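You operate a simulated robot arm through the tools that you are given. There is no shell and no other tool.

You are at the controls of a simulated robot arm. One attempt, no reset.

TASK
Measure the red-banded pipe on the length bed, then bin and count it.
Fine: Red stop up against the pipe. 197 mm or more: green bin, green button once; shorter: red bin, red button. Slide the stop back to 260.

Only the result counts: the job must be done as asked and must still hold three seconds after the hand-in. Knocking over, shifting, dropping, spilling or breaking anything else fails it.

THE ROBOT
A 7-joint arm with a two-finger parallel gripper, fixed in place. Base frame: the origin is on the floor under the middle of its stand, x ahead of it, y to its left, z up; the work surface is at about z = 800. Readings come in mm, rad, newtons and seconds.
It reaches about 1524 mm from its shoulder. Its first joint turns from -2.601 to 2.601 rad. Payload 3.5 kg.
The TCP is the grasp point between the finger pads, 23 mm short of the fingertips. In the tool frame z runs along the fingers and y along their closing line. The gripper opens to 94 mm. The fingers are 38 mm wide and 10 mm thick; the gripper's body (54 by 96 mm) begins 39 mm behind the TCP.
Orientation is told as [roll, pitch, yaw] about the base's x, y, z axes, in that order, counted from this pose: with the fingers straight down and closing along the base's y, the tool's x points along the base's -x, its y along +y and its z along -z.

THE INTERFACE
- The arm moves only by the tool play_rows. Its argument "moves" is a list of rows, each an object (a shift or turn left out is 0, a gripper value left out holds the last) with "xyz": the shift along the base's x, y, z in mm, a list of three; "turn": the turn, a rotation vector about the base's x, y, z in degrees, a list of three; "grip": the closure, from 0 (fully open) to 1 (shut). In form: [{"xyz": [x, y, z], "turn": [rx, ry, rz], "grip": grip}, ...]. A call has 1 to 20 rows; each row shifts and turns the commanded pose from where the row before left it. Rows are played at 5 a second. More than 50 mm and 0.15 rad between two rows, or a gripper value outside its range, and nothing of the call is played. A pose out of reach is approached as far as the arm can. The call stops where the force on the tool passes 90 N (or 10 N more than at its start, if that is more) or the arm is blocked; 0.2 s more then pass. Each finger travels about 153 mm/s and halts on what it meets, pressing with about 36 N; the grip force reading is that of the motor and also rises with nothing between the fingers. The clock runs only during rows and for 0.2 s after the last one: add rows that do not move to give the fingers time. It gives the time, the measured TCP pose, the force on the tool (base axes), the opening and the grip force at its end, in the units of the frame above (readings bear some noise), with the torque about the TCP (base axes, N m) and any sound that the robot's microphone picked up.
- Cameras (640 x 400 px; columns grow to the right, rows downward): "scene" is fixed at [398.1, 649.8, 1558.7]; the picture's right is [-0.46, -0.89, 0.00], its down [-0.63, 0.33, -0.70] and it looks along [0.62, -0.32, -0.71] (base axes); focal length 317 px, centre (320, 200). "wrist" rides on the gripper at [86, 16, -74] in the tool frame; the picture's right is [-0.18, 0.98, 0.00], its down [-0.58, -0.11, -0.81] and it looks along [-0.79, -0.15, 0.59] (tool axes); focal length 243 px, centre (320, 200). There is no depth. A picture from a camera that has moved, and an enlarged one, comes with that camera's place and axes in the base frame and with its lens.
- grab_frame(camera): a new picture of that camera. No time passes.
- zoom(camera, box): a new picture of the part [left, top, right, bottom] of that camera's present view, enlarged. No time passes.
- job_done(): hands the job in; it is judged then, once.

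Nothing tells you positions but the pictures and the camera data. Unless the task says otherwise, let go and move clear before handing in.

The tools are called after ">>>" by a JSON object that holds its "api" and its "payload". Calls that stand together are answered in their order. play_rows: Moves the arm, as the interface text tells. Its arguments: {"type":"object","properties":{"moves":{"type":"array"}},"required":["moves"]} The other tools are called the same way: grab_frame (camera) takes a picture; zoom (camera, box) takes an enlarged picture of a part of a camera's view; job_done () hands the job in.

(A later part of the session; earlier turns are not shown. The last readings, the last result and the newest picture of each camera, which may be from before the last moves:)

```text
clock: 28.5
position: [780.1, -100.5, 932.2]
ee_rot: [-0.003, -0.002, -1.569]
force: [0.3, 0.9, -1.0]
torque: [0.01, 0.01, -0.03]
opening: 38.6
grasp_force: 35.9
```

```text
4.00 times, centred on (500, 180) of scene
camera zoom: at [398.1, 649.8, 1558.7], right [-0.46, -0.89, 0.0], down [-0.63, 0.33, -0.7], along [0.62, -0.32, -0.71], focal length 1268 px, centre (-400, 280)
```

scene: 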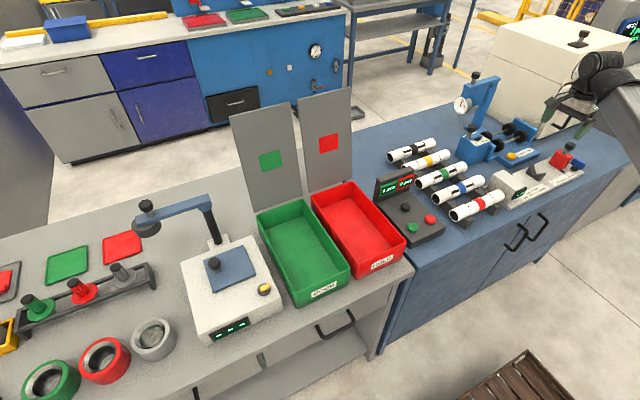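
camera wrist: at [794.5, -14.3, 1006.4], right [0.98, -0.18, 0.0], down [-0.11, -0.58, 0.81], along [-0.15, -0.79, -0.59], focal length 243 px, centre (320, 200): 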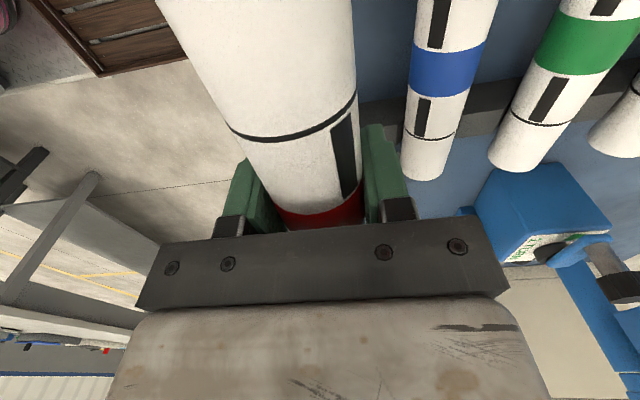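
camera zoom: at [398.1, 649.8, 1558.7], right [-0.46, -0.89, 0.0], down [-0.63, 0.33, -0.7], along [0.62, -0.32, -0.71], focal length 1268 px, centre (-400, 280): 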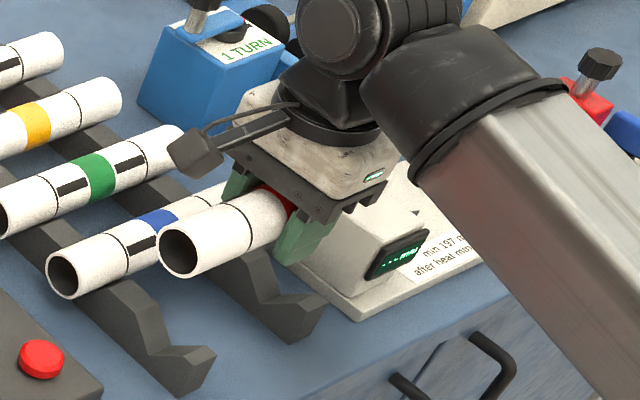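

The pipe is held level and clear. Now I'll carry it over the bed to about (804,-369) at the same height.

>>> {"api": "play_rows", "payload": {"moves": [{"xyz": [1, -8, 0]}, {"xyz": [2, -15, 0]}, {"xyz": [2, -20, 0]}, {"xyz": [2, -20, 0]}, {"xyz": [2, -20, 0]}, {"xyz": [2, -20, 0]}, {"xyz": [2, -20, 0]}, {"xyz": [2, -20, 0]}, {"xyz": [2, -20, 0]}, {"xyz": [2, -20, 0]}, {"xyz": [2, -20, 0]}, {"xyz": [2, -20, 0]}, {"xyz": [1, -20, 0]}, {"xyz": [1, -15, 0]}, {"xyz": [0, -8, 0]}, {"xyz": [0, 0, 0]}, {"xyz": [0, 0, 0]}]}}

>>> {"api": "grab_frame", "payload": {"camera": "wrist"}}

>>> {"api": "zoom", "payload": {"camera": "scene", "box": [470, 100, 610, 220]}}

```text
clock: 32.1
position: [804.7, -368.9, 931.1]
ee_rot: [-0.002, -0.001, -1.568]
force: [-0.4, 0.1, -0.5]
torque: [0.02, 0.03, 0.0]
opening: 38.6
grasp_force: 35.6
```

```text
taken
camera wrist: at [819.0, -281.7, 1005.7], right [0.98, -0.18, 0.0], down [-0.11, -0.58, 0.81], along [-0.15, -0.79, -0.59], focal length 243 px, centre (320, 200)
```

wrist: 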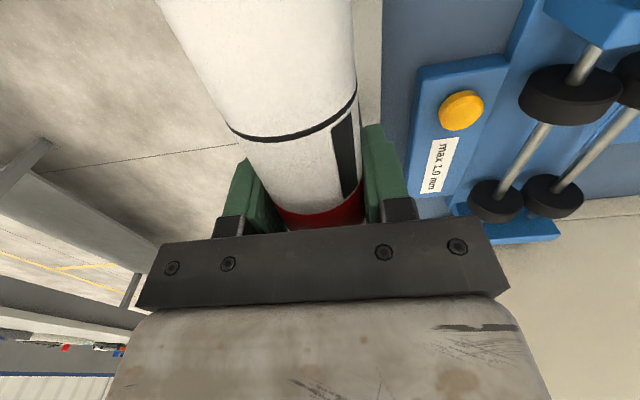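

```text
3.33 times, centred on (540, 160) of scene
camera zoom: at [398.1, 649.8, 1558.7], right [-0.46, -0.89, 0.0], down [-0.63, 0.33, -0.7], along [0.62, -0.32, -0.71], focal length 1057 px, centre (-413, 333)
```

zoom: 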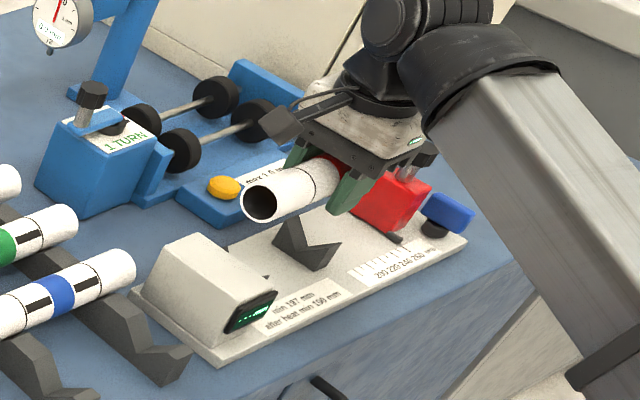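

The pipe end projects to y≈-271, just clear of the anvil face, as planned. I'll lower it toward the V-blocks, slowly near the end.

>>> {"api": "play_rows", "payload": {"moves": [{"xyz": [0, 0, -6]}, {"xyz": [0, 0, -10]}, {"xyz": [0, 0, -12]}, {"xyz": [0, 0, -12]}, {"xyz": [0, 0, -12]}, {"xyz": [0, 0, -10]}, {"xyz": [0, 0, -5]}, {"xyz": [0, 0, 0]}, {"xyz": [0, 0, 0]}]}}

>>> {"api": "grab_frame", "payload": {"camera": "wrist"}}

>>> {"api": "zoom", "payload": {"camera": "scene", "box": [480, 130, 600, 220]}}

```text
clock: 34.1
position: [804.4, -367.7, 865.5]
ee_rot: [-0.001, -0.001, -1.568]
force: [-0.1, 0.4, -0.6]
torque: [0.0, 0.0, 0.03]
opening: 38.8
grasp_force: 36.6
```

```text
taken
camera wrist: at [818.7, -280.6, 939.1], right [0.98, -0.18, 0.0], down [-0.11, -0.58, 0.81], along [-0.15, -0.79, -0.59], focal length 243 px, centre (320, 200)
```

wrist: 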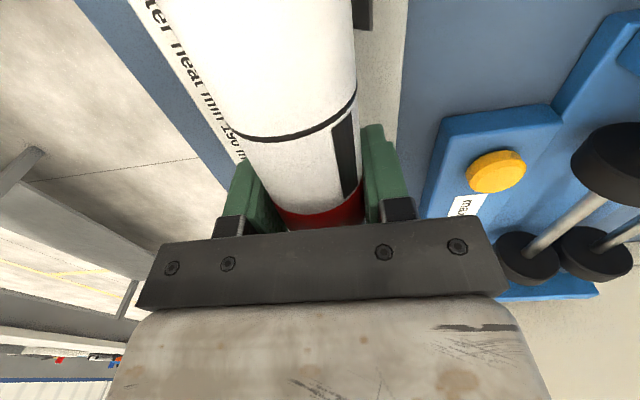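

```text
4.44 times, centred on (540, 175) of scene
camera zoom: at [398.1, 649.8, 1558.7], right [-0.46, -0.89, 0.0], down [-0.63, 0.33, -0.7], along [0.62, -0.32, -0.71], focal length 1409 px, centre (-658, 311)
```

zoom: 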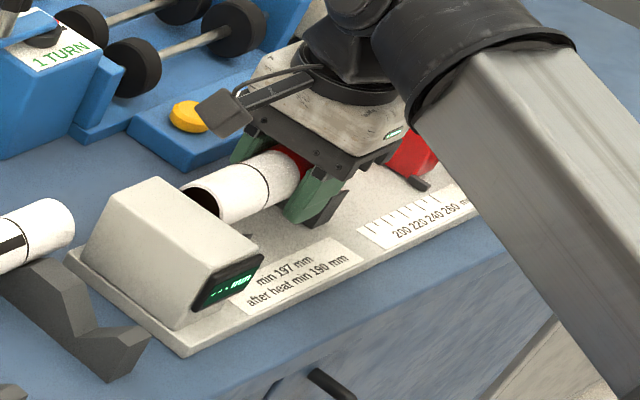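

Everything lines up. Continuing down in small steps, watching for seat contact.

>>> {"api": "play_rows", "payload": {"moves": [{"xyz": [0, 0, -4]}, {"xyz": [0, 0, -4]}, {"xyz": [0, 0, -4]}, {"xyz": [0, 0, -3]}, {"xyz": [0, 0, -2]}, {"xyz": [0, 0, 0]}]}}

>>> {"api": "play_rows", "payload": {"moves": [{"xyz": [0, 0, -1.5]}, {"xyz": [0, 0, -1.5]}, {"xyz": [0, 0, 0]}]}}

>>> {"api": "zoom", "payload": {"camera": "scene", "box": [500, 140, 580, 200]}}

```text
clock: 35.5
position: [804.9, -367.3, 847.7]
ee_rot: [-0.001, -0.002, -1.569]
force: [0.1, 0.3, -0.7]
torque: [-0.02, -0.01, 0.03]
opening: 38.7
grasp_force: 36.0
```

```text
clock: 36.3
position: [803.9, -368.2, 845.9]
ee_rot: [-0.001, -0.002, -1.57]
force: [0.0, -0.8, -1.8]
torque: [0.01, -0.01, -0.01]
opening: 38.7
grasp_force: 36.2
```

```text
6.67 times, centred on (540, 170) of scene
camera zoom: at [398.1, 649.8, 1558.7], right [-0.46, -0.89, 0.0], down [-0.63, 0.33, -0.7], along [0.62, -0.32, -0.71], focal length 2114 px, centre (-1147, 400)
```

zoom: 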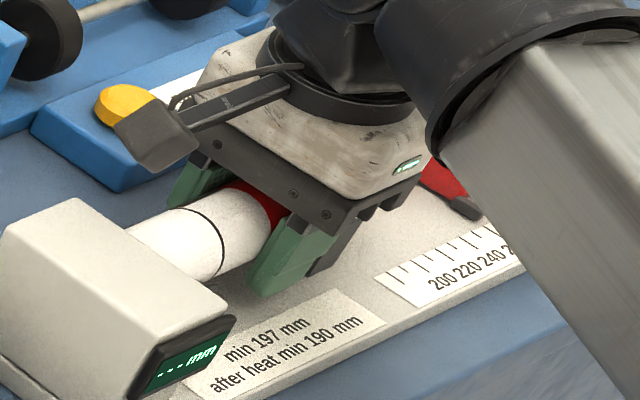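

No contact yet; I'll continue in 1.5 mm steps.

>>> {"api": "play_rows", "payload": {"moves": [{"xyz": [0, 0, -1.5]}, {"xyz": [0, 0, -1.5]}, {"xyz": [0, 0, 0]}]}}

>>> {"api": "play_rows", "payload": {"moves": [{"xyz": [0, 0, -1.5]}, {"xyz": [0, 0, -1.5]}, {"xyz": [0, 0, 0]}]}}

>>> {"api": "zoom", "payload": {"camera": "wrist", "box": [140, 0, 440, 240]}}

```text
clock: 37.1
position: [804.5, -368.2, 842.4]
ee_rot: [0.0, -0.002, -1.569]
force: [11.3, 0.8, 20.5]
torque: [-0.32, 0.03, -0.2]
opening: 38.7
grasp_force: 35.4
```

```text
clock: 37.9
position: [804.5, -367.7, 838.9]
ee_rot: [0.001, 0.0, -1.568]
force: [16.8, -0.5, 28.9]
torque: [-0.04, 0.05, -0.37]
opening: 38.9
grasp_force: 36.2
```

```text
1.67 times, centred on (290, 120) of wrist
camera zoom: at [819.8, -280.6, 913.9], right [0.98, -0.18, 0.0], down [-0.11, -0.58, 0.81], along [-0.15, -0.79, -0.59], focal length 404 px, centre (370, 333)
```

zoom: 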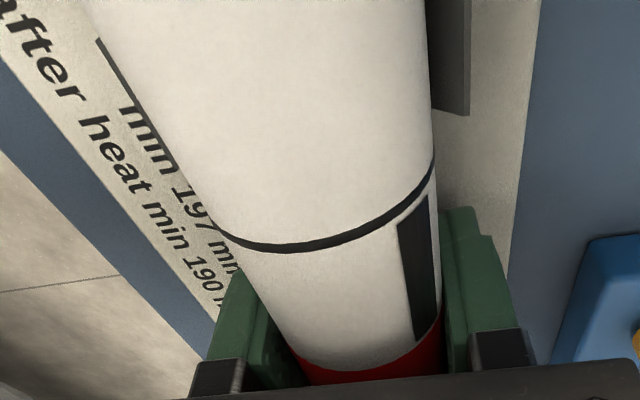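

The pipe has seated in the V-blocks (20–29 N up, with some +x push, so the V centre is slightly further out). I'll shift +1.5 mm in x, ease up slightly, and open gently to a 60 mm opening.

>>> {"api": "play_rows", "payload": {"moves": [{"xyz": [1, 0, 1]}, {"xyz": [0.5, 0, 0.5]}, {"xyz": [0, 0, 0]}]}}

>>> {"api": "play_rows", "payload": {"moves": [{"xyz": [0, 0, 0], "grip": 0.55}, {"xyz": [0, 0, 0], "grip": 0.45}, {"xyz": [0, 0, 0], "grip": 0.35}, {"xyz": [0, 0, 0]}, {"xyz": [0, 0, 0]}]}}

>>> {"api": "grab_frame", "payload": {"camera": "wrist"}}

>>> {"api": "zoom", "payload": {"camera": "scene", "box": [480, 130, 600, 220]}}

```text
clock: 38.7
position: [804.5, -367.8, 839.6]
ee_rot: [-0.004, 0.0, -1.569]
force: [8.9, 2.6, 4.8]
torque: [-0.04, 0.03, 0.06]
opening: 39.0
grasp_force: 36.0
```

```text
clock: 39.9
position: [805.8, -367.6, 840.4]
ee_rot: [0.0, -0.002, -1.569]
force: [-0.7, -0.2, -0.3]
torque: [0.0, 0.04, -0.03]
opening: 61.1
grasp_force: 0.0
```

```text
taken
camera wrist: at [820.4, -281.1, 914.6], right [0.98, -0.18, 0.0], down [-0.11, -0.58, 0.81], along [-0.15, -0.79, -0.59], focal length 243 px, centre (320, 200)
```

wrist: 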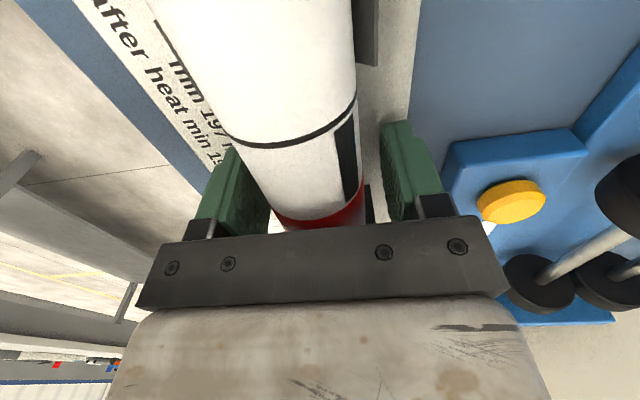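

```text
4.44 times, centred on (540, 175) of scene
camera zoom: at [398.1, 649.8, 1558.7], right [-0.46, -0.89, 0.0], down [-0.63, 0.33, -0.7], along [0.62, -0.32, -0.71], focal length 1409 px, centre (-658, 311)
```

zoom: 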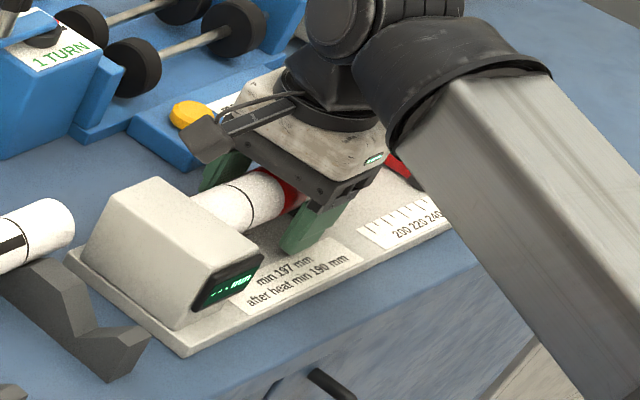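

Released, with the pipe resting in the V-blocks. I'll rise straight up, staying centred, to clear the pipe and then look at the seat.

>>> {"api": "play_rows", "payload": {"moves": [{"xyz": [0, 0, 8]}, {"xyz": [0, 0, 12]}, {"xyz": [0, 0, 20]}, {"xyz": [0, 0, 25]}, {"xyz": [0, 0, 30]}, {"xyz": [0, 0, 30]}, {"xyz": [0, 0, 30]}, {"xyz": [0, 0, 0]}, {"xyz": [0, 0, 0]}]}}

>>> {"api": "grab_frame", "payload": {"camera": "wrist"}}

>>> {"api": "zoom", "payload": {"camera": "scene", "box": [480, 120, 600, 220]}}

```text
clock: 41.9
position: [804.8, -369.2, 995.3]
ee_rot: [-0.003, -0.001, -1.569]
force: [-0.4, 0.7, -0.5]
torque: [0.03, -0.01, 0.0]
opening: 61.1
grasp_force: 0.0
```

```text
taken
camera wrist: at [819.7, -282.3, 1070.0], right [0.98, -0.18, 0.0], down [-0.11, -0.58, 0.81], along [-0.15, -0.79, -0.59], focal length 243 px, centre (320, 200)
```

wrist: 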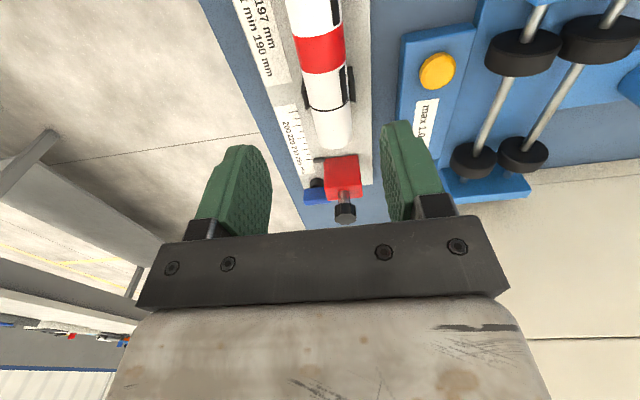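

```text
4.00 times, centred on (540, 170) of scene
camera zoom: at [398.1, 649.8, 1558.7], right [-0.46, -0.89, 0.0], down [-0.63, 0.33, -0.7], along [0.62, -0.32, -0.71], focal length 1268 px, centre (-560, 320)
```

zoom: 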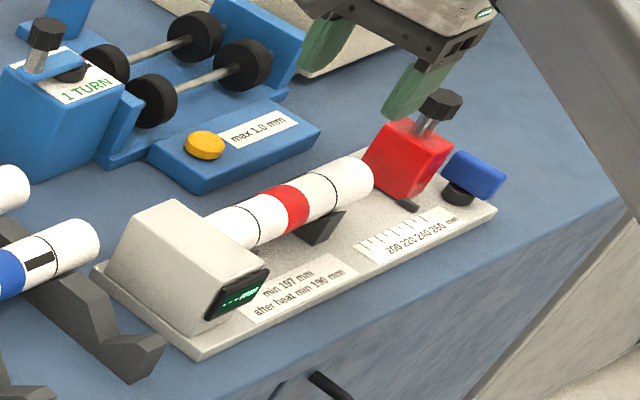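

The pipe lies well in both V-blocks, with the stop still at 260. Next I'll go over the stop's knob at (805,-541) and check alignment from above.

>>> {"api": "play_rows", "payload": {"moves": [{"xyz": [0, -30, 0]}, {"xyz": [0, -40, 0]}, {"xyz": [0, -40, 0]}, {"xyz": [0, -40, 0]}, {"xyz": [0, -22, -10]}, {"xyz": [0, 0, -15]}, {"xyz": [0, 0, 0]}, {"xyz": [0, 0, 0]}]}}

>>> {"api": "grab_frame", "payload": {"camera": "wrist"}}

>>> {"api": "zoom", "payload": {"camera": "scene", "box": [520, 90, 620, 190]}}

```text
clock: 43.7
position: [805.3, -539.9, 971.8]
ee_rot: [-0.002, -0.002, -1.57]
force: [-0.6, -0.1, 0.9]
torque: [-0.02, -0.01, -0.01]
opening: 61.2
grasp_force: 0.1
```

```text
taken
camera wrist: at [820.3, -452.4, 1045.3], right [0.98, -0.18, 0.0], down [-0.11, -0.58, 0.81], along [-0.15, -0.79, -0.59], focal length 243 px, centre (320, 200)
```

wrist: 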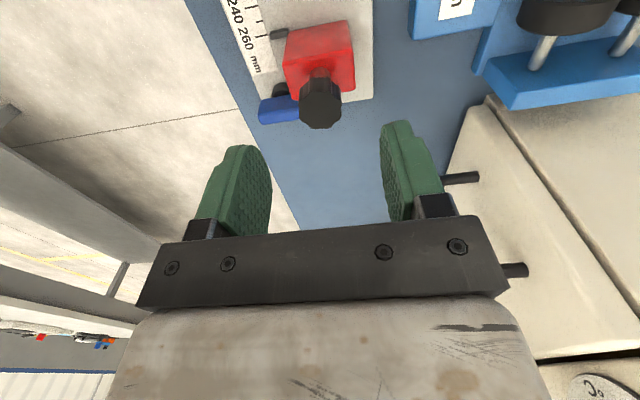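

```text
4.00 times, centred on (570, 140) of scene
camera zoom: at [398.1, 649.8, 1558.7], right [-0.46, -0.89, 0.0], down [-0.63, 0.33, -0.7], along [0.62, -0.32, -0.71], focal length 1268 px, centre (-680, 440)
```

zoom: 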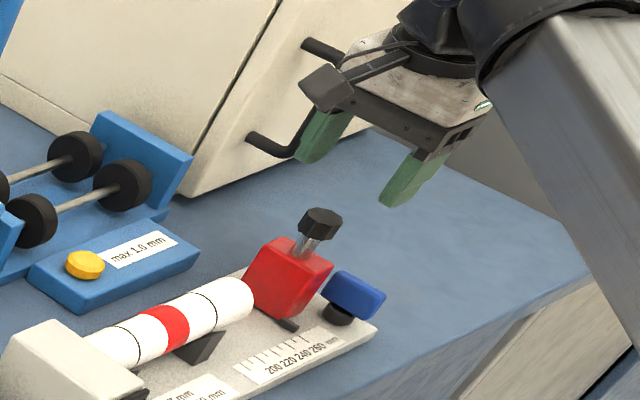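

I'll zoom onto the knob from the wrist camera for a precise fix before descending.

>>> {"api": "zoom", "payload": {"camera": "wrist", "box": [240, 0, 400, 140]}}

>>> {"api": "zoom", "payload": {"camera": "scene", "box": [550, 130, 600, 180]}}

```text
2.86 times, centred on (320, 70) of wrist
camera zoom: at [820.3, -452.4, 1045.3], right [0.98, -0.18, 0.0], down [-0.11, -0.58, 0.81], along [-0.15, -0.79, -0.59], focal length 693 px, centre (320, 571)
```

zoom: 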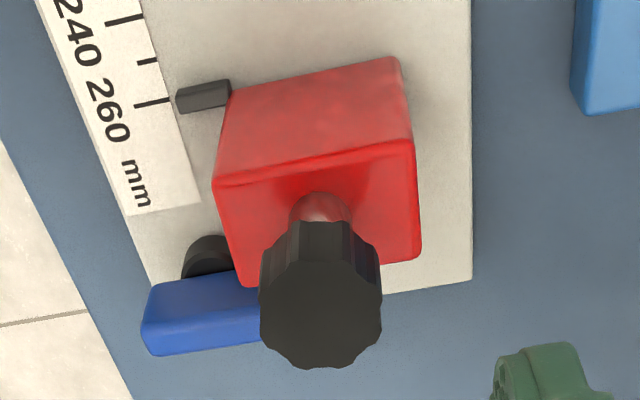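

```text
8.00 times, centred on (575, 155) of scene
camera zoom: at [398.1, 649.8, 1558.7], right [-0.46, -0.89, 0.0], down [-0.63, 0.33, -0.7], along [0.62, -0.32, -0.71], focal length 2536 px, centre (-1720, 560)
```

zoom: 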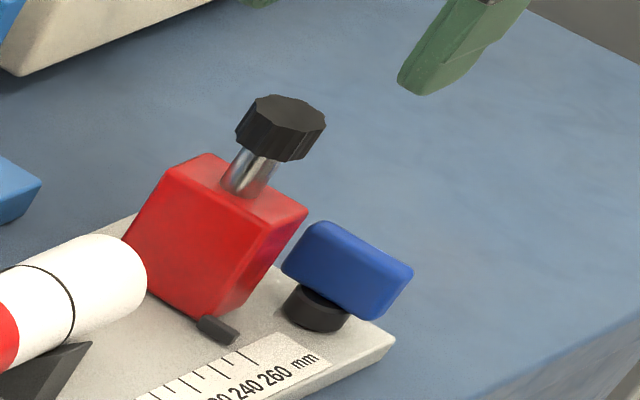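

The knob fix is (805,-540), top z≈913, matching my position. I'll descend to z≈901 and close on the knob gently.

>>> {"api": "play_rows", "payload": {"moves": [{"xyz": [0, 0, -20]}, {"xyz": [0, 0, -20]}, {"xyz": [0, 0, -15]}, {"xyz": [0, 0, -10]}, {"xyz": [0, 0, -5]}, {"xyz": [0, 0, 0]}, {"xyz": [0, 0, 0]}]}}

>>> {"api": "zoom", "payload": {"camera": "scene", "box": [520, 110, 620, 190]}}

>>> {"api": "grab_frame", "payload": {"camera": "wrist"}}

```text
clock: 45.3
position: [805.9, -538.5, 899.2]
ee_rot: [-0.002, -0.002, -1.569]
force: [-0.7, 0.2, -0.5]
torque: [-0.02, -0.01, 0.0]
opening: 61.0
grasp_force: 0.1
```

```text
5.00 times, centred on (570, 150) of scene
camera zoom: at [398.1, 649.8, 1558.7], right [-0.46, -0.89, 0.0], down [-0.63, 0.33, -0.7], along [0.62, -0.32, -0.71], focal length 1585 px, centre (-930, 450)
```

zoom: 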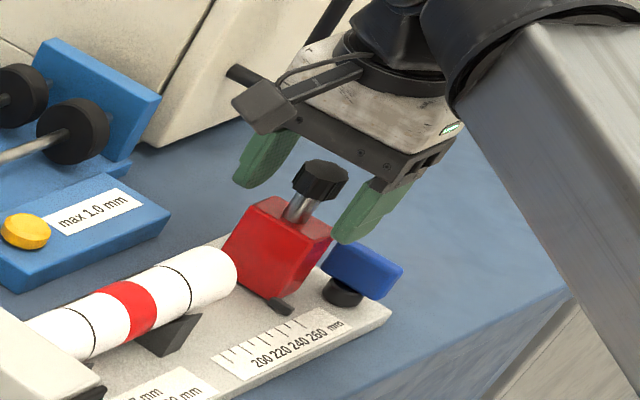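

```text
taken
camera wrist: at [821.0, -451.3, 974.8], right [0.98, -0.18, 0.0], down [-0.11, -0.58, 0.81], along [-0.15, -0.79, -0.59], focal length 243 px, centre (320, 200)
```

wrist: 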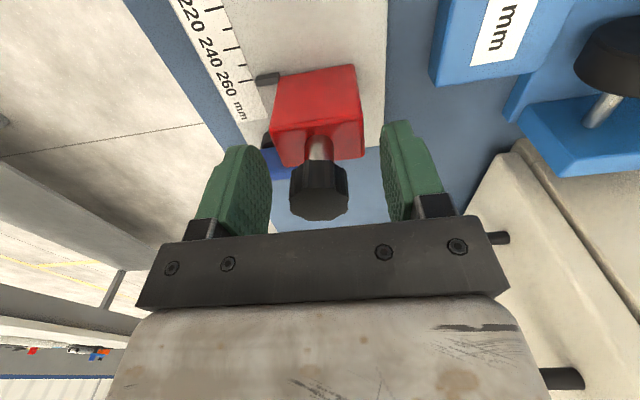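

The knob sits centred between the pads. Closing on it.

>>> {"api": "play_rows", "payload": {"moves": [{"xyz": [0, 0, 0], "grip": 0.6}, {"xyz": [0, 0, 0], "grip": 0.8}, {"xyz": [0, 0, 0], "grip": 1.0}, {"xyz": [0, 0, 0]}, {"xyz": [0, 0, 0]}]}}

>>> {"api": "zoom", "payload": {"camera": "scene", "box": [520, 110, 620, 190]}}

```text
clock: 46.5
position: [805.7, -538.3, 899.9]
ee_rot: [-0.003, -0.002, -1.569]
force: [-11.5, 0.6, -0.6]
torque: [0.1, 0.26, -0.05]
opening: 26.5
grasp_force: 45.2
```

```text
5.00 times, centred on (570, 150) of scene
camera zoom: at [398.1, 649.8, 1558.7], right [-0.46, -0.89, 0.0], down [-0.63, 0.33, -0.7], along [0.62, -0.32, -0.71], focal length 1585 px, centre (-930, 450)
```

zoom: 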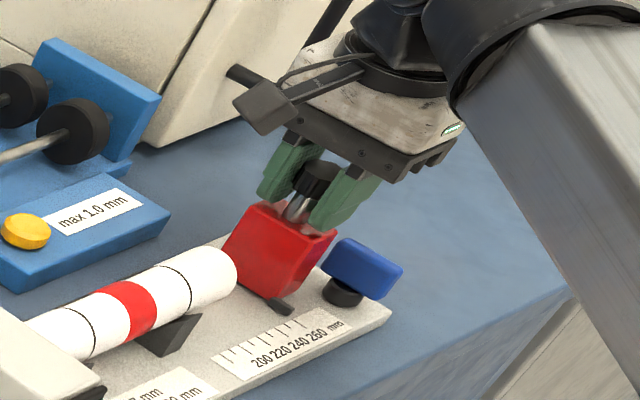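

Knob gripped (26.5 mm). I'll relieve the small side load and try sliding the stop +y a few mm, reading the force.

>>> {"api": "play_rows", "payload": {"moves": [{"xyz": [-0.8, 0, 0]}, {"xyz": [0, 2, 0]}, {"xyz": [0, 2, 0]}, {"xyz": [0, 2, 0]}, {"xyz": [0, 0, 0]}]}}

>>> {"api": "zoom", "payload": {"camera": "scene", "box": [520, 110, 620, 190]}}

```text
clock: 47.7
position: [804.6, -532.4, 900.5]
ee_rot: [0.001, -0.001, -1.568]
force: [7.4, -1.6, 4.4]
torque: [0.62, -0.09, -0.44]
opening: 26.7
grasp_force: 45.3
```

```text
5.00 times, centred on (570, 150) of scene
camera zoom: at [398.1, 649.8, 1558.7], right [-0.46, -0.89, 0.0], down [-0.63, 0.33, -0.7], along [0.62, -0.32, -0.71], focal length 1585 px, centre (-930, 450)
```

zoom: 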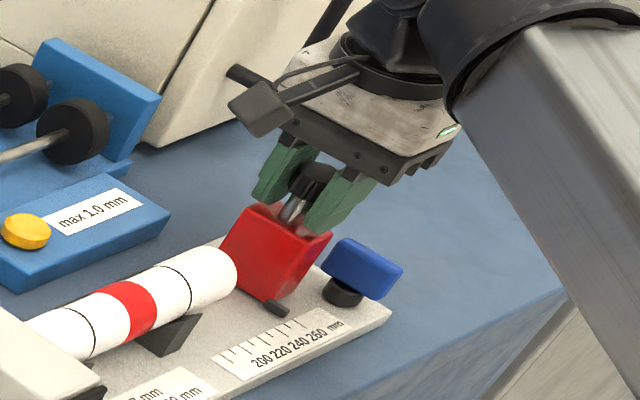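

The stop slides freely with the knob. Continuing +y by 40 mm.

>>> {"api": "play_rows", "payload": {"moves": [{"xyz": [0.4, 4, 0]}, {"xyz": [0, 4, 0]}, {"xyz": [0, 4, 0]}, {"xyz": [0, 4, 0]}, {"xyz": [0, 4, 0]}, {"xyz": [0, 4, 0]}, {"xyz": [0, 4, 0]}, {"xyz": [0, 4, 0]}, {"xyz": [0, 4, 0]}, {"xyz": [0, 4, 0]}, {"xyz": [0, 0, 0]}, {"xyz": [0, 0, 0]}]}}

>>> {"api": "zoom", "payload": {"camera": "scene", "box": [490, 110, 610, 210]}}

```text
clock: 50.3
position: [805.7, -492.8, 900.5]
ee_rot: [-0.001, -0.002, -1.57]
force: [2.3, 0.1, -2.2]
torque: [-0.83, -0.48, 0.19]
opening: 26.4
grasp_force: 45.1
```

```text
4.00 times, centred on (550, 160) of scene
camera zoom: at [398.1, 649.8, 1558.7], right [-0.46, -0.89, 0.0], down [-0.63, 0.33, -0.7], along [0.62, -0.32, -0.71], focal length 1268 px, centre (-600, 360)
```

zoom: 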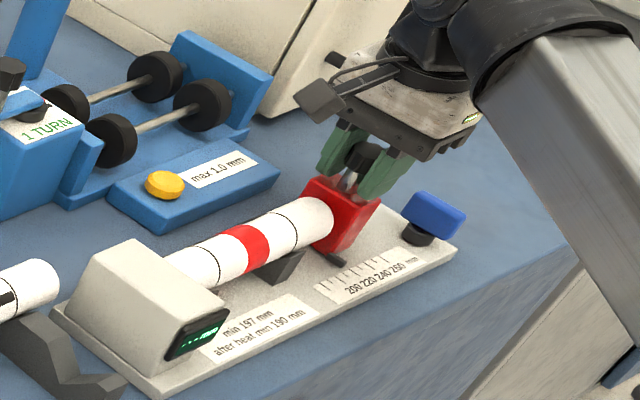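

Stop now near 215. I'll continue in smaller steps and watch the y-force and display.

>>> {"api": "play_rows", "payload": {"moves": [{"xyz": [0, 2, 0]}, {"xyz": [0, 2, 0]}, {"xyz": [0, 2, 0]}, {"xyz": [0, 2, 0]}, {"xyz": [0, 0, 0]}]}}

>>> {"api": "zoom", "payload": {"camera": "scene", "box": [490, 140, 590, 210]}}

```text
clock: 51.5
position: [804.8, -486.0, 900.6]
ee_rot: [-0.003, -0.003, -1.569]
force: [7.8, 0.0, 7.8]
torque: [-0.08, 0.08, -0.13]
opening: 26.6
grasp_force: 45.2
```

```text
5.71 times, centred on (540, 175) of scene
camera zoom: at [398.1, 649.8, 1558.7], right [-0.46, -0.89, 0.0], down [-0.63, 0.33, -0.7], along [0.62, -0.32, -0.71], focal length 1812 px, centre (-937, 343)
```

zoom: 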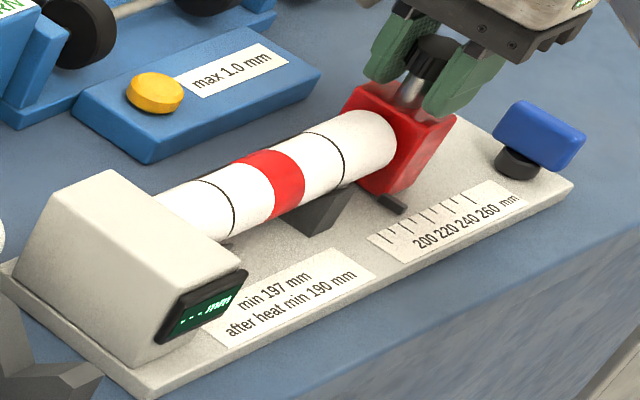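

Still no contact and the display shows dashes. Continuing in 1.5 mm steps.

>>> {"api": "play_rows", "payload": {"moves": [{"xyz": [0, 1.5, 0]}, {"xyz": [0, 1.5, 0]}, {"xyz": [0, 1.5, 0]}, {"xyz": [0, 1.5, 0]}, {"xyz": [0, 0, 0]}]}}

>>> {"api": "zoom", "payload": {"camera": "scene", "box": [490, 140, 590, 210]}}

```text
clock: 52.7
position: [805.1, -479.4, 900.5]
ee_rot: [-0.001, -0.001, -1.567]
force: [23.9, 0.0, 23.7]
torque: [0.62, 0.32, -0.27]
opening: 26.4
grasp_force: 44.4
```

```text
5.71 times, centred on (540, 175) of scene
camera zoom: at [398.1, 649.8, 1558.7], right [-0.46, -0.89, 0.0], down [-0.63, 0.33, -0.7], along [0.62, -0.32, -0.71], focal length 1812 px, centre (-937, 343)
```

zoom: 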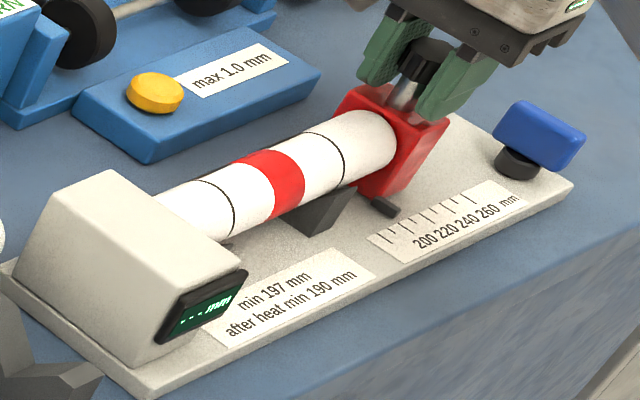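

There is some side load building on the knob (x and z), so I'll relieve it by +0.8 mm in x and z, then continue in 1 mm steps.

>>> {"api": "play_rows", "payload": {"moves": [{"xyz": [0.8, 0, 0.8]}, {"xyz": [0, 0, 0]}]}}

>>> {"api": "play_rows", "payload": {"moves": [{"xyz": [0, 1, 0]}, {"xyz": [0, 1, 0]}, {"xyz": [0, 0, 0]}]}}

>>> {"api": "zoom", "payload": {"camera": "scene", "box": [490, 140, 590, 210]}}

```text
clock: 53.3
position: [804.8, -479.5, 900.7]
ee_rot: [-0.001, -0.003, -1.566]
force: [18.0, 0.7, 8.7]
torque: [-0.17, -0.62, 0.13]
opening: 26.8
grasp_force: 45.2
```

```text
clock: 54.1
position: [804.4, -478.1, 901.7]
ee_rot: [-0.003, -0.002, -1.569]
force: [12.1, -1.0, -0.6]
torque: [-0.43, -0.42, 0.31]
opening: 26.6
grasp_force: 45.2
```

```text
5.71 times, centred on (540, 175) of scene
camera zoom: at [398.1, 649.8, 1558.7], right [-0.46, -0.89, 0.0], down [-0.63, 0.33, -0.7], along [0.62, -0.32, -0.71], focal length 1812 px, centre (-937, 343)
```

zoom: 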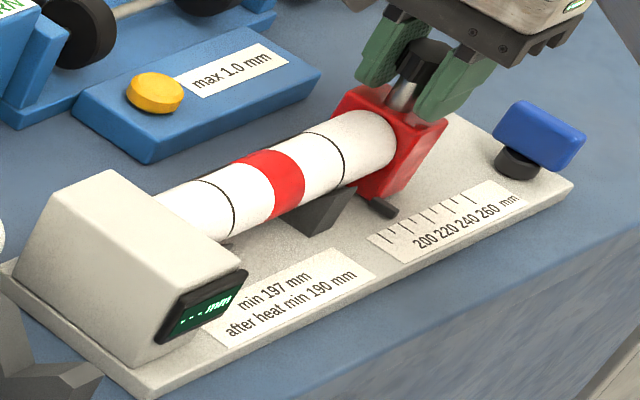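

>>> {"api": "play_rows", "payload": {"moves": [{"xyz": [0.4, 1, 0]}, {"xyz": [0, 1, 0]}, {"xyz": [0, 1, 0]}, {"xyz": [0, 0, 0]}]}}

>>> {"api": "zoom", "payload": {"camera": "scene", "box": [510, 140, 570, 190]}}

>>> {"api": "zoom", "payload": {"camera": "scene", "box": [510, 180, 540, 205]}}

```text
clock: 55.1
position: [804.3, -474.5, 900.5]
ee_rot: [-0.004, -0.002, -1.568]
force: [0.8, -1.2, -7.3]
torque: [-0.59, -0.17, 0.06]
opening: 26.7
grasp_force: 44.8
```

```text
8.00 times, centred on (540, 165) of scene
camera zoom: at [398.1, 649.8, 1558.7], right [-0.46, -0.89, 0.0], down [-0.63, 0.33, -0.7], along [0.62, -0.32, -0.71], focal length 2536 px, centre (-1440, 480)
```

zoom: 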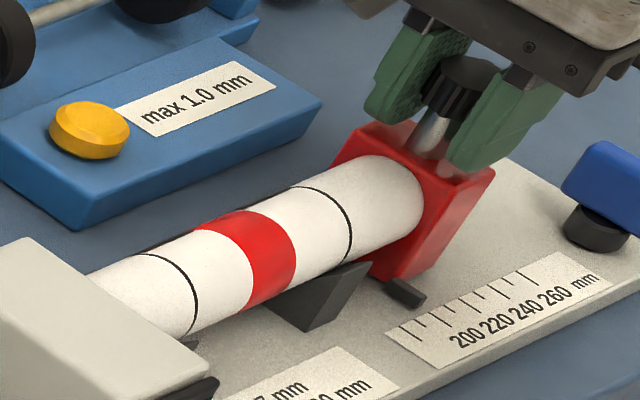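

```text
16.00 times, centred on (525, 192) of scene
camera zoom: at [398.1, 649.8, 1558.7], right [-0.46, -0.89, 0.0], down [-0.63, 0.33, -0.7], along [0.62, -0.32, -0.71], focal length 5072 px, centre (-2960, 320)
```

zoom: 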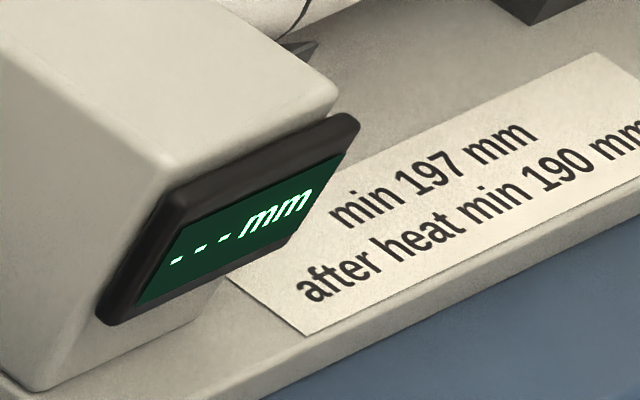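

>>> {"api": "play_rows", "payload": {"moves": [{"xyz": [0, 1, -0.2]}, {"xyz": [0, 1, 0]}, {"xyz": [0, 0, 0]}]}}

>>> {"api": "zoom", "payload": {"camera": "scene", "box": [510, 180, 540, 205]}}

>>> {"api": "zoom", "payload": {"camera": "scene", "box": [540, 155, 600, 195]}}

```text
clock: 55.9
position: [804.0, -472.3, 900.1]
ee_rot: [-0.003, -0.003, -1.569]
force: [-10.2, -0.7, -0.5]
torque: [-0.22, -0.03, -0.14]
opening: 26.5
grasp_force: 44.9
```

```text
16.00 times, centred on (525, 192) of scene
camera zoom: at [398.1, 649.8, 1558.7], right [-0.46, -0.89, 0.0], down [-0.63, 0.33, -0.7], along [0.62, -0.32, -0.71], focal length 5072 px, centre (-2960, 320)
```

zoom: 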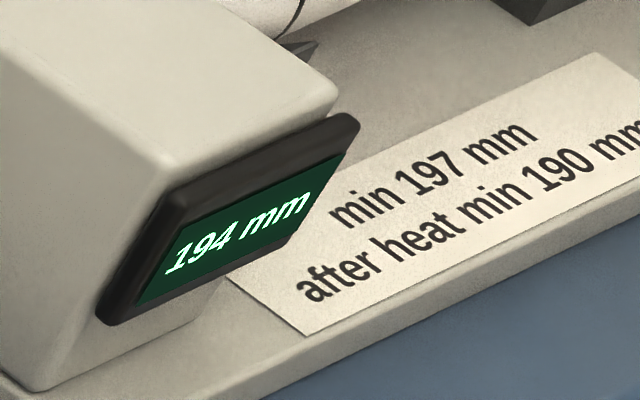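

```text
10.00 times, centred on (570, 175) of scene
camera zoom: at [398.1, 649.8, 1558.7], right [-0.46, -0.89, 0.0], down [-0.63, 0.33, -0.7], along [0.62, -0.32, -0.71], focal length 3170 px, centre (-2180, 450)
```

zoom: 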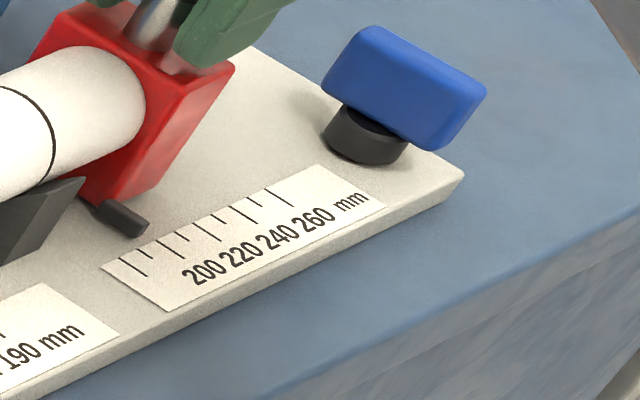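

The display now reads 194 mm. I'll press slightly further to confirm the reading is stable with the pipe firmly against the anvil.

>>> {"api": "play_rows", "payload": {"moves": [{"xyz": [-0.3, 0.7, 0]}, {"xyz": [0, 0.7, 0]}, {"xyz": [0, 0, 0]}, {"xyz": [0, 0, 0]}]}}

>>> {"api": "zoom", "payload": {"camera": "scene", "box": [510, 180, 540, 205]}}

>>> {"api": "zoom", "payload": {"camera": "scene", "box": [500, 140, 570, 200]}}

```text
clock: 56.9
position: [804.1, -472.0, 899.8]
ee_rot: [-0.001, -0.001, -1.568]
force: [-9.3, -12.6, -2.9]
torque: [1.21, -0.11, -0.01]
opening: 26.3
grasp_force: 45.4
```

```text
16.00 times, centred on (525, 192) of scene
camera zoom: at [398.1, 649.8, 1558.7], right [-0.46, -0.89, 0.0], down [-0.63, 0.33, -0.7], along [0.62, -0.32, -0.71], focal length 5072 px, centre (-2960, 320)
```

zoom: 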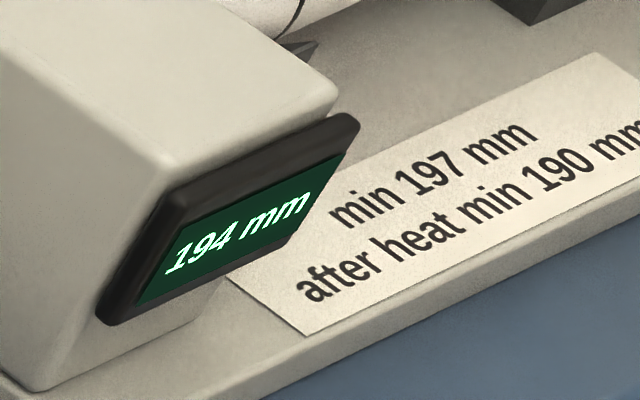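

```text
6.67 times, centred on (535, 170) of scene
camera zoom: at [398.1, 649.8, 1558.7], right [-0.46, -0.89, 0.0], down [-0.63, 0.33, -0.7], along [0.62, -0.32, -0.71], focal length 2114 px, centre (-1113, 400)
```

zoom: 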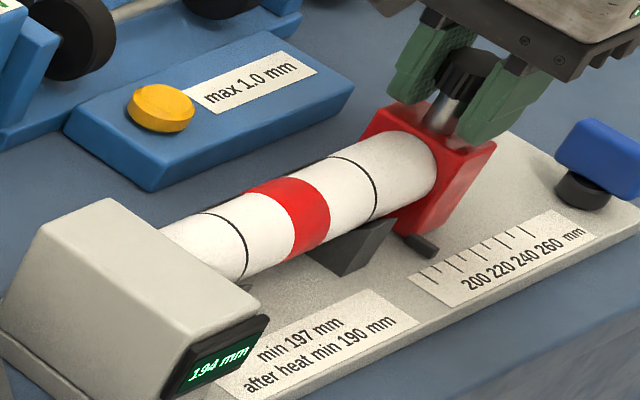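

The reading is stable at 194 mm with ~13 N of contact, so the pipe is short: red bin and red button. Now I'll slide the stop back to 260 (66 mm in -y), gently.

>>> {"api": "play_rows", "payload": {"moves": [{"xyz": [0, -2, 0]}, {"xyz": [0, -4, 0]}, {"xyz": [0, -4, 0]}, {"xyz": [0, -4, 0]}, {"xyz": [0, -4, 0]}, {"xyz": [0, -4, 0]}, {"xyz": [0, -4, 0]}, {"xyz": [0, -4, 0]}, {"xyz": [0, -4, 0]}, {"xyz": [0, -4, 0]}, {"xyz": [0, -4, 0]}, {"xyz": [0, -4, 0]}, {"xyz": [0, -4, 0]}, {"xyz": [0, 0, 0]}, {"xyz": [0, 0, 0]}]}}

>>> {"api": "zoom", "payload": {"camera": "scene", "box": [500, 130, 600, 200]}}

```text
clock: 60.1
position: [804.4, -521.0, 901.1]
ee_rot: [-0.003, 0.001, -1.57]
force: [-23.0, -0.7, -14.7]
torque: [0.67, -0.18, -0.07]
opening: 26.5
grasp_force: 44.7
```

```text
5.71 times, centred on (550, 165) of scene
camera zoom: at [398.1, 649.8, 1558.7], right [-0.46, -0.89, 0.0], down [-0.63, 0.33, -0.7], along [0.62, -0.32, -0.71], focal length 1812 px, centre (-994, 400)
```

zoom: 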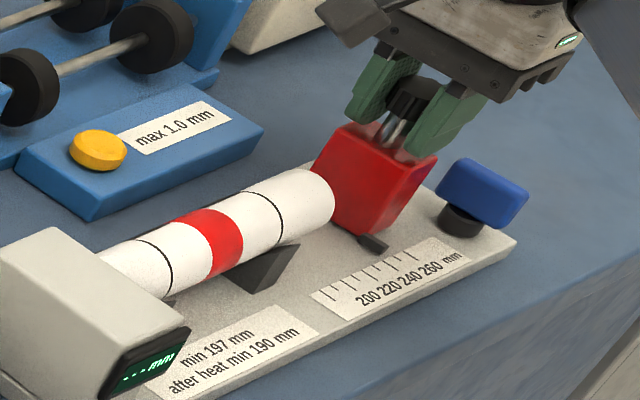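

The stop follows; now at about 243. I'll relieve the side load and go the remaining 17 mm.

>>> {"api": "play_rows", "payload": {"moves": [{"xyz": [-0.9, -2, -0.6]}, {"xyz": [0, -4, 0]}, {"xyz": [0, -4, 0]}, {"xyz": [0, -3, 0]}, {"xyz": [0, -2, 0]}, {"xyz": [0, 0, 0]}, {"xyz": [0, 0, 0]}]}}

>>> {"api": "zoom", "payload": {"camera": "scene", "box": [540, 140, 600, 190]}}

>>> {"api": "zoom", "payload": {"camera": "wrist", "box": [160, 20, 360, 160]}}

```text
clock: 61.7
position: [804.8, -536.1, 899.2]
ee_rot: [0.0, -0.002, -1.57]
force: [-8.5, 0.3, 1.8]
torque: [0.9, -0.1, -0.07]
opening: 26.5
grasp_force: 44.2
```

```text
8.00 times, centred on (570, 165) of scene
camera zoom: at [398.1, 649.8, 1558.7], right [-0.46, -0.89, 0.0], down [-0.63, 0.33, -0.7], along [0.62, -0.32, -0.71], focal length 2536 px, centre (-1680, 480)
```

zoom: 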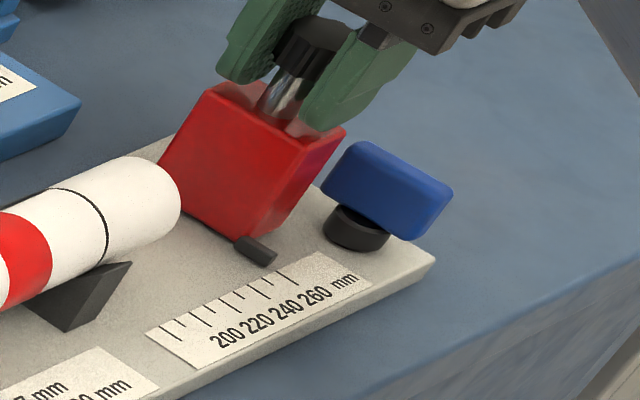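

```text
2.86 times, centred on (260, 90) of wrist
camera zoom: at [819.9, -449.7, 975.0], right [0.98, -0.18, 0.0], down [-0.11, -0.58, 0.81], along [-0.15, -0.79, -0.59], focal length 693 px, centre (491, 514)
```

zoom: 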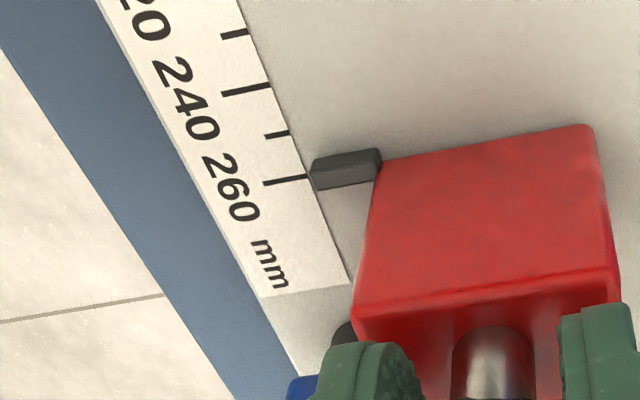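

The pointer is nearly at 260; by my readings (194 mm at y=-472.0) the target is y≈-538.2, so I'll move 2 mm more and check.

>>> {"api": "play_rows", "payload": {"moves": [{"xyz": [-0.3, -1, 0]}, {"xyz": [0, -1, 0]}, {"xyz": [0, 0, 0]}, {"xyz": [0, 0, 0]}]}}

>>> {"api": "play_rows", "payload": {"moves": [{"xyz": [0, 0, 0]}, {"xyz": [0, 0, 0]}]}}

>>> {"api": "zoom", "payload": {"camera": "wrist", "box": [160, 20, 360, 160]}}

>>> {"api": "zoom", "payload": {"camera": "scene", "box": [550, 130, 600, 180]}}

```text
clock: 62.7
position: [805.3, -537.9, 900.3]
ee_rot: [0.0, -0.003, -1.568]
force: [2.3, 4.3, 1.1]
torque: [-0.03, -0.24, -0.15]
opening: 26.3
grasp_force: 44.9
```

```text
clock: 63.3
position: [805.8, -537.6, 900.5]
ee_rot: [-0.001, -0.002, -1.566]
force: [7.1, 5.0, 3.6]
torque: [-0.24, -0.15, -0.03]
opening: 26.7
grasp_force: 45.0
```

```text
2.86 times, centred on (260, 90) of wrist
camera zoom: at [819.9, -451.3, 975.0], right [0.98, -0.18, 0.0], down [-0.11, -0.58, 0.81], along [-0.15, -0.79, -0.59], focal length 693 px, centre (491, 514)
```

zoom: 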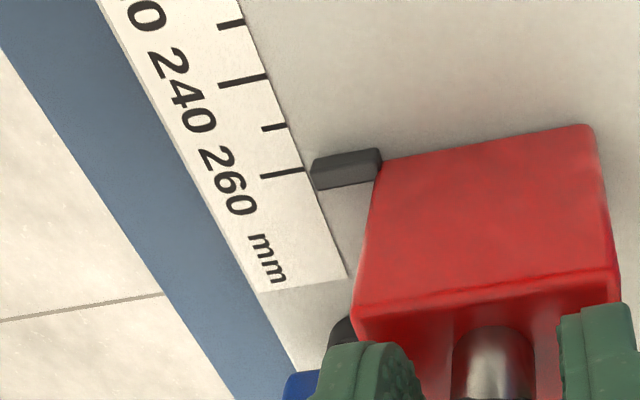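

```text
8.00 times, centred on (575, 155) of scene
camera zoom: at [398.1, 649.8, 1558.7], right [-0.46, -0.89, 0.0], down [-0.63, 0.33, -0.7], along [0.62, -0.32, -0.71], focal length 2536 px, centre (-1720, 560)
```

zoom: 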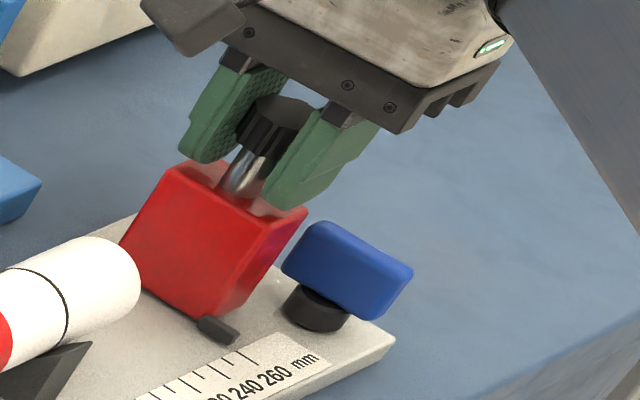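

The stop is back exactly where it started (260, same pixel position, and a slight end-of-travel force). I'll release the knob and rise.

>>> {"api": "play_rows", "payload": {"moves": [{"xyz": [0, 0, 0], "grip": 0.6}, {"xyz": [0, 0, 0], "grip": 0.35}, {"xyz": [0, 0, 0]}, {"xyz": [0, 0, 10]}, {"xyz": [0, 0, 20]}, {"xyz": [0, 0, 30]}, {"xyz": [0, 0, 35]}, {"xyz": [0, 0, 0]}, {"xyz": [0, 0, 0]}]}}

>>> {"api": "zoom", "payload": {"camera": "scene", "box": [490, 120, 610, 210]}}

>>> {"api": "grab_frame", "payload": {"camera": "wrist"}}

```text
clock: 65.3
position: [803.3, -539.0, 996.0]
ee_rot: [-0.002, -0.002, -1.567]
force: [-0.1, -0.7, 0.2]
torque: [-0.01, -0.03, 0.02]
opening: 61.3
grasp_force: 0.0
```

```text
4.44 times, centred on (550, 165) of scene
camera zoom: at [398.1, 649.8, 1558.7], right [-0.46, -0.89, 0.0], down [-0.63, 0.33, -0.7], along [0.62, -0.32, -0.71], focal length 1409 px, centre (-702, 356)
```

zoom: 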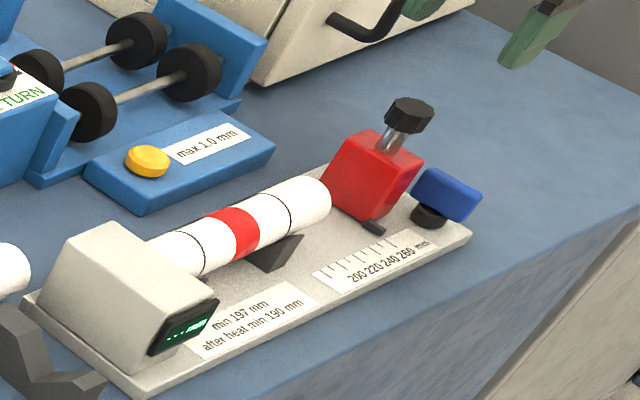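

```text
taken
camera wrist: at [818.2, -451.5, 1071.3], right [0.98, -0.18, 0.0], down [-0.11, -0.58, 0.81], along [-0.15, -0.79, -0.59], focal length 243 px, centre (320, 200)
```

wrist: 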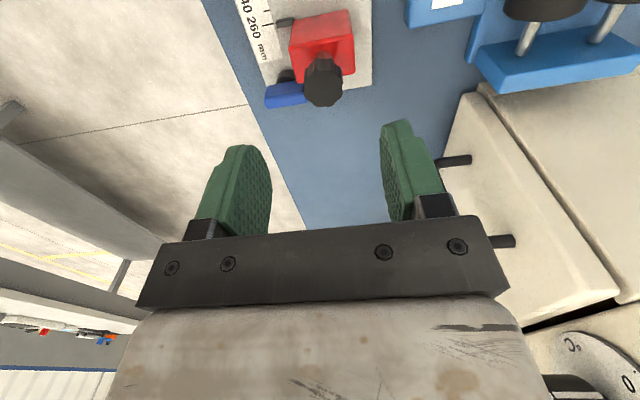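

The stop is left at 260 and the pipe remains in the V-blocks. Now I'll go back over the pipe at (805,-366) and descend partly.

>>> {"api": "play_rows", "payload": {"moves": [{"xyz": [0, 25, 0]}, {"xyz": [0, 40, 0]}, {"xyz": [0.5, 40, 0]}, {"xyz": [0, 40, 0]}, {"xyz": [0, 28, -10]}, {"xyz": [0, 0, -25]}, {"xyz": [0, 0, -30]}, {"xyz": [0, 0, -25]}, {"xyz": [0, 0, -10]}, {"xyz": [0, 0, 0]}, {"xyz": [0, 0, 0]}]}}

>>> {"api": "grab_frame", "payload": {"camera": "wrist"}}

>>> {"api": "zoom", "payload": {"camera": "scene", "box": [490, 120, 610, 210]}}

```text
clock: 67.7
position: [805.6, -365.0, 894.2]
ee_rot: [-0.002, -0.003, -1.57]
force: [-0.4, 0.4, -1.0]
torque: [0.01, 0.02, 0.0]
opening: 61.2
grasp_force: 0.1
```

```text
taken
camera wrist: at [820.3, -278.4, 969.6], right [0.98, -0.18, 0.0], down [-0.11, -0.58, 0.81], along [-0.15, -0.79, -0.59], focal length 243 px, centre (320, 200)
```

wrist: 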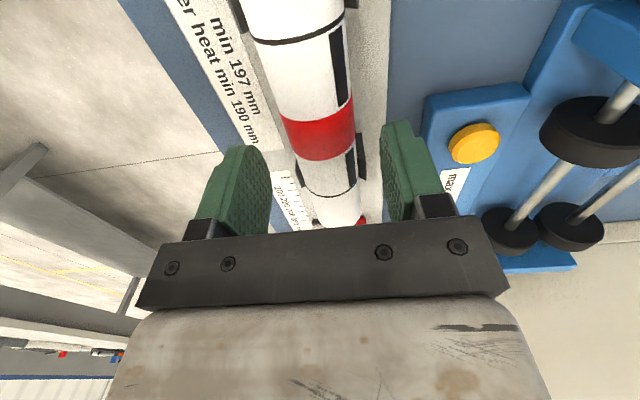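

```text
4.44 times, centred on (550, 165) of scene
camera zoom: at [398.1, 649.8, 1558.7], right [-0.46, -0.89, 0.0], down [-0.63, 0.33, -0.7], along [0.62, -0.32, -0.71], focal length 1409 px, centre (-702, 356)
```

zoom: 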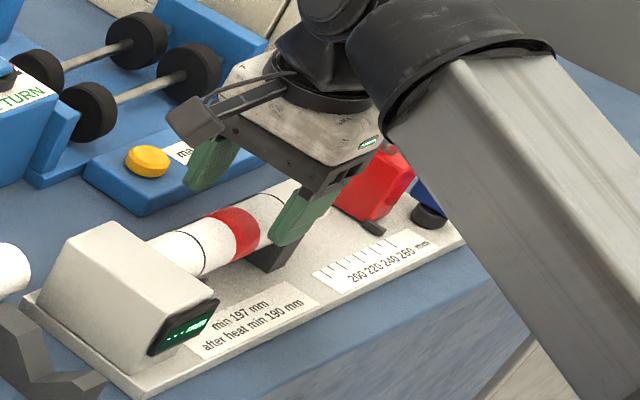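

Aligned over the pipe. Descending to grasp height (z≈841) in steps.

>>> {"api": "play_rows", "payload": {"moves": [{"xyz": [0, 0, -15]}, {"xyz": [0, 0, -15]}, {"xyz": [0, 0, -12]}, {"xyz": [0, 0, -8]}, {"xyz": [0, 0, -3]}, {"xyz": [0, 0, 0]}, {"xyz": [0, 0, 0]}]}}

>>> {"api": "play_rows", "payload": {"moves": [{"xyz": [0, 0, 0], "grip": 0.5}, {"xyz": [0, 0, 0], "grip": 0.55}, {"xyz": [0, 0, 0], "grip": 1.0}, {"xyz": [0, 0, 0]}, {"xyz": [0, 0, 0]}, {"xyz": [0, 0, 0]}]}}

>>> {"api": "grab_frame", "payload": {"camera": "wrist"}}

```text
clock: 69.3
position: [805.1, -364.9, 842.0]
ee_rot: [-0.002, -0.001, -1.571]
force: [0.8, 0.6, 0.6]
torque: [-0.01, 0.01, 0.0]
opening: 61.1
grasp_force: 0.1
```

```text
clock: 70.7
position: [804.6, -365.2, 842.1]
ee_rot: [-0.001, -0.002, -1.57]
force: [-0.6, 0.0, 0.3]
torque: [0.0, -0.01, -0.17]
opening: 39.0
grasp_force: 36.4
```

```text
taken
camera wrist: at [820.1, -278.6, 916.4], right [0.98, -0.18, 0.0], down [-0.11, -0.58, 0.81], along [-0.15, -0.79, -0.59], focal length 243 px, centre (320, 200)
```

wrist: 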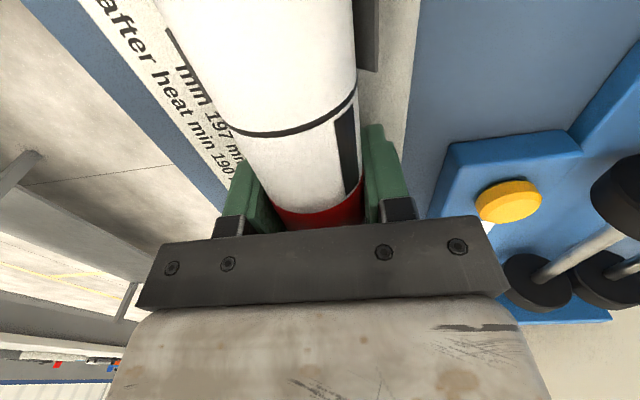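

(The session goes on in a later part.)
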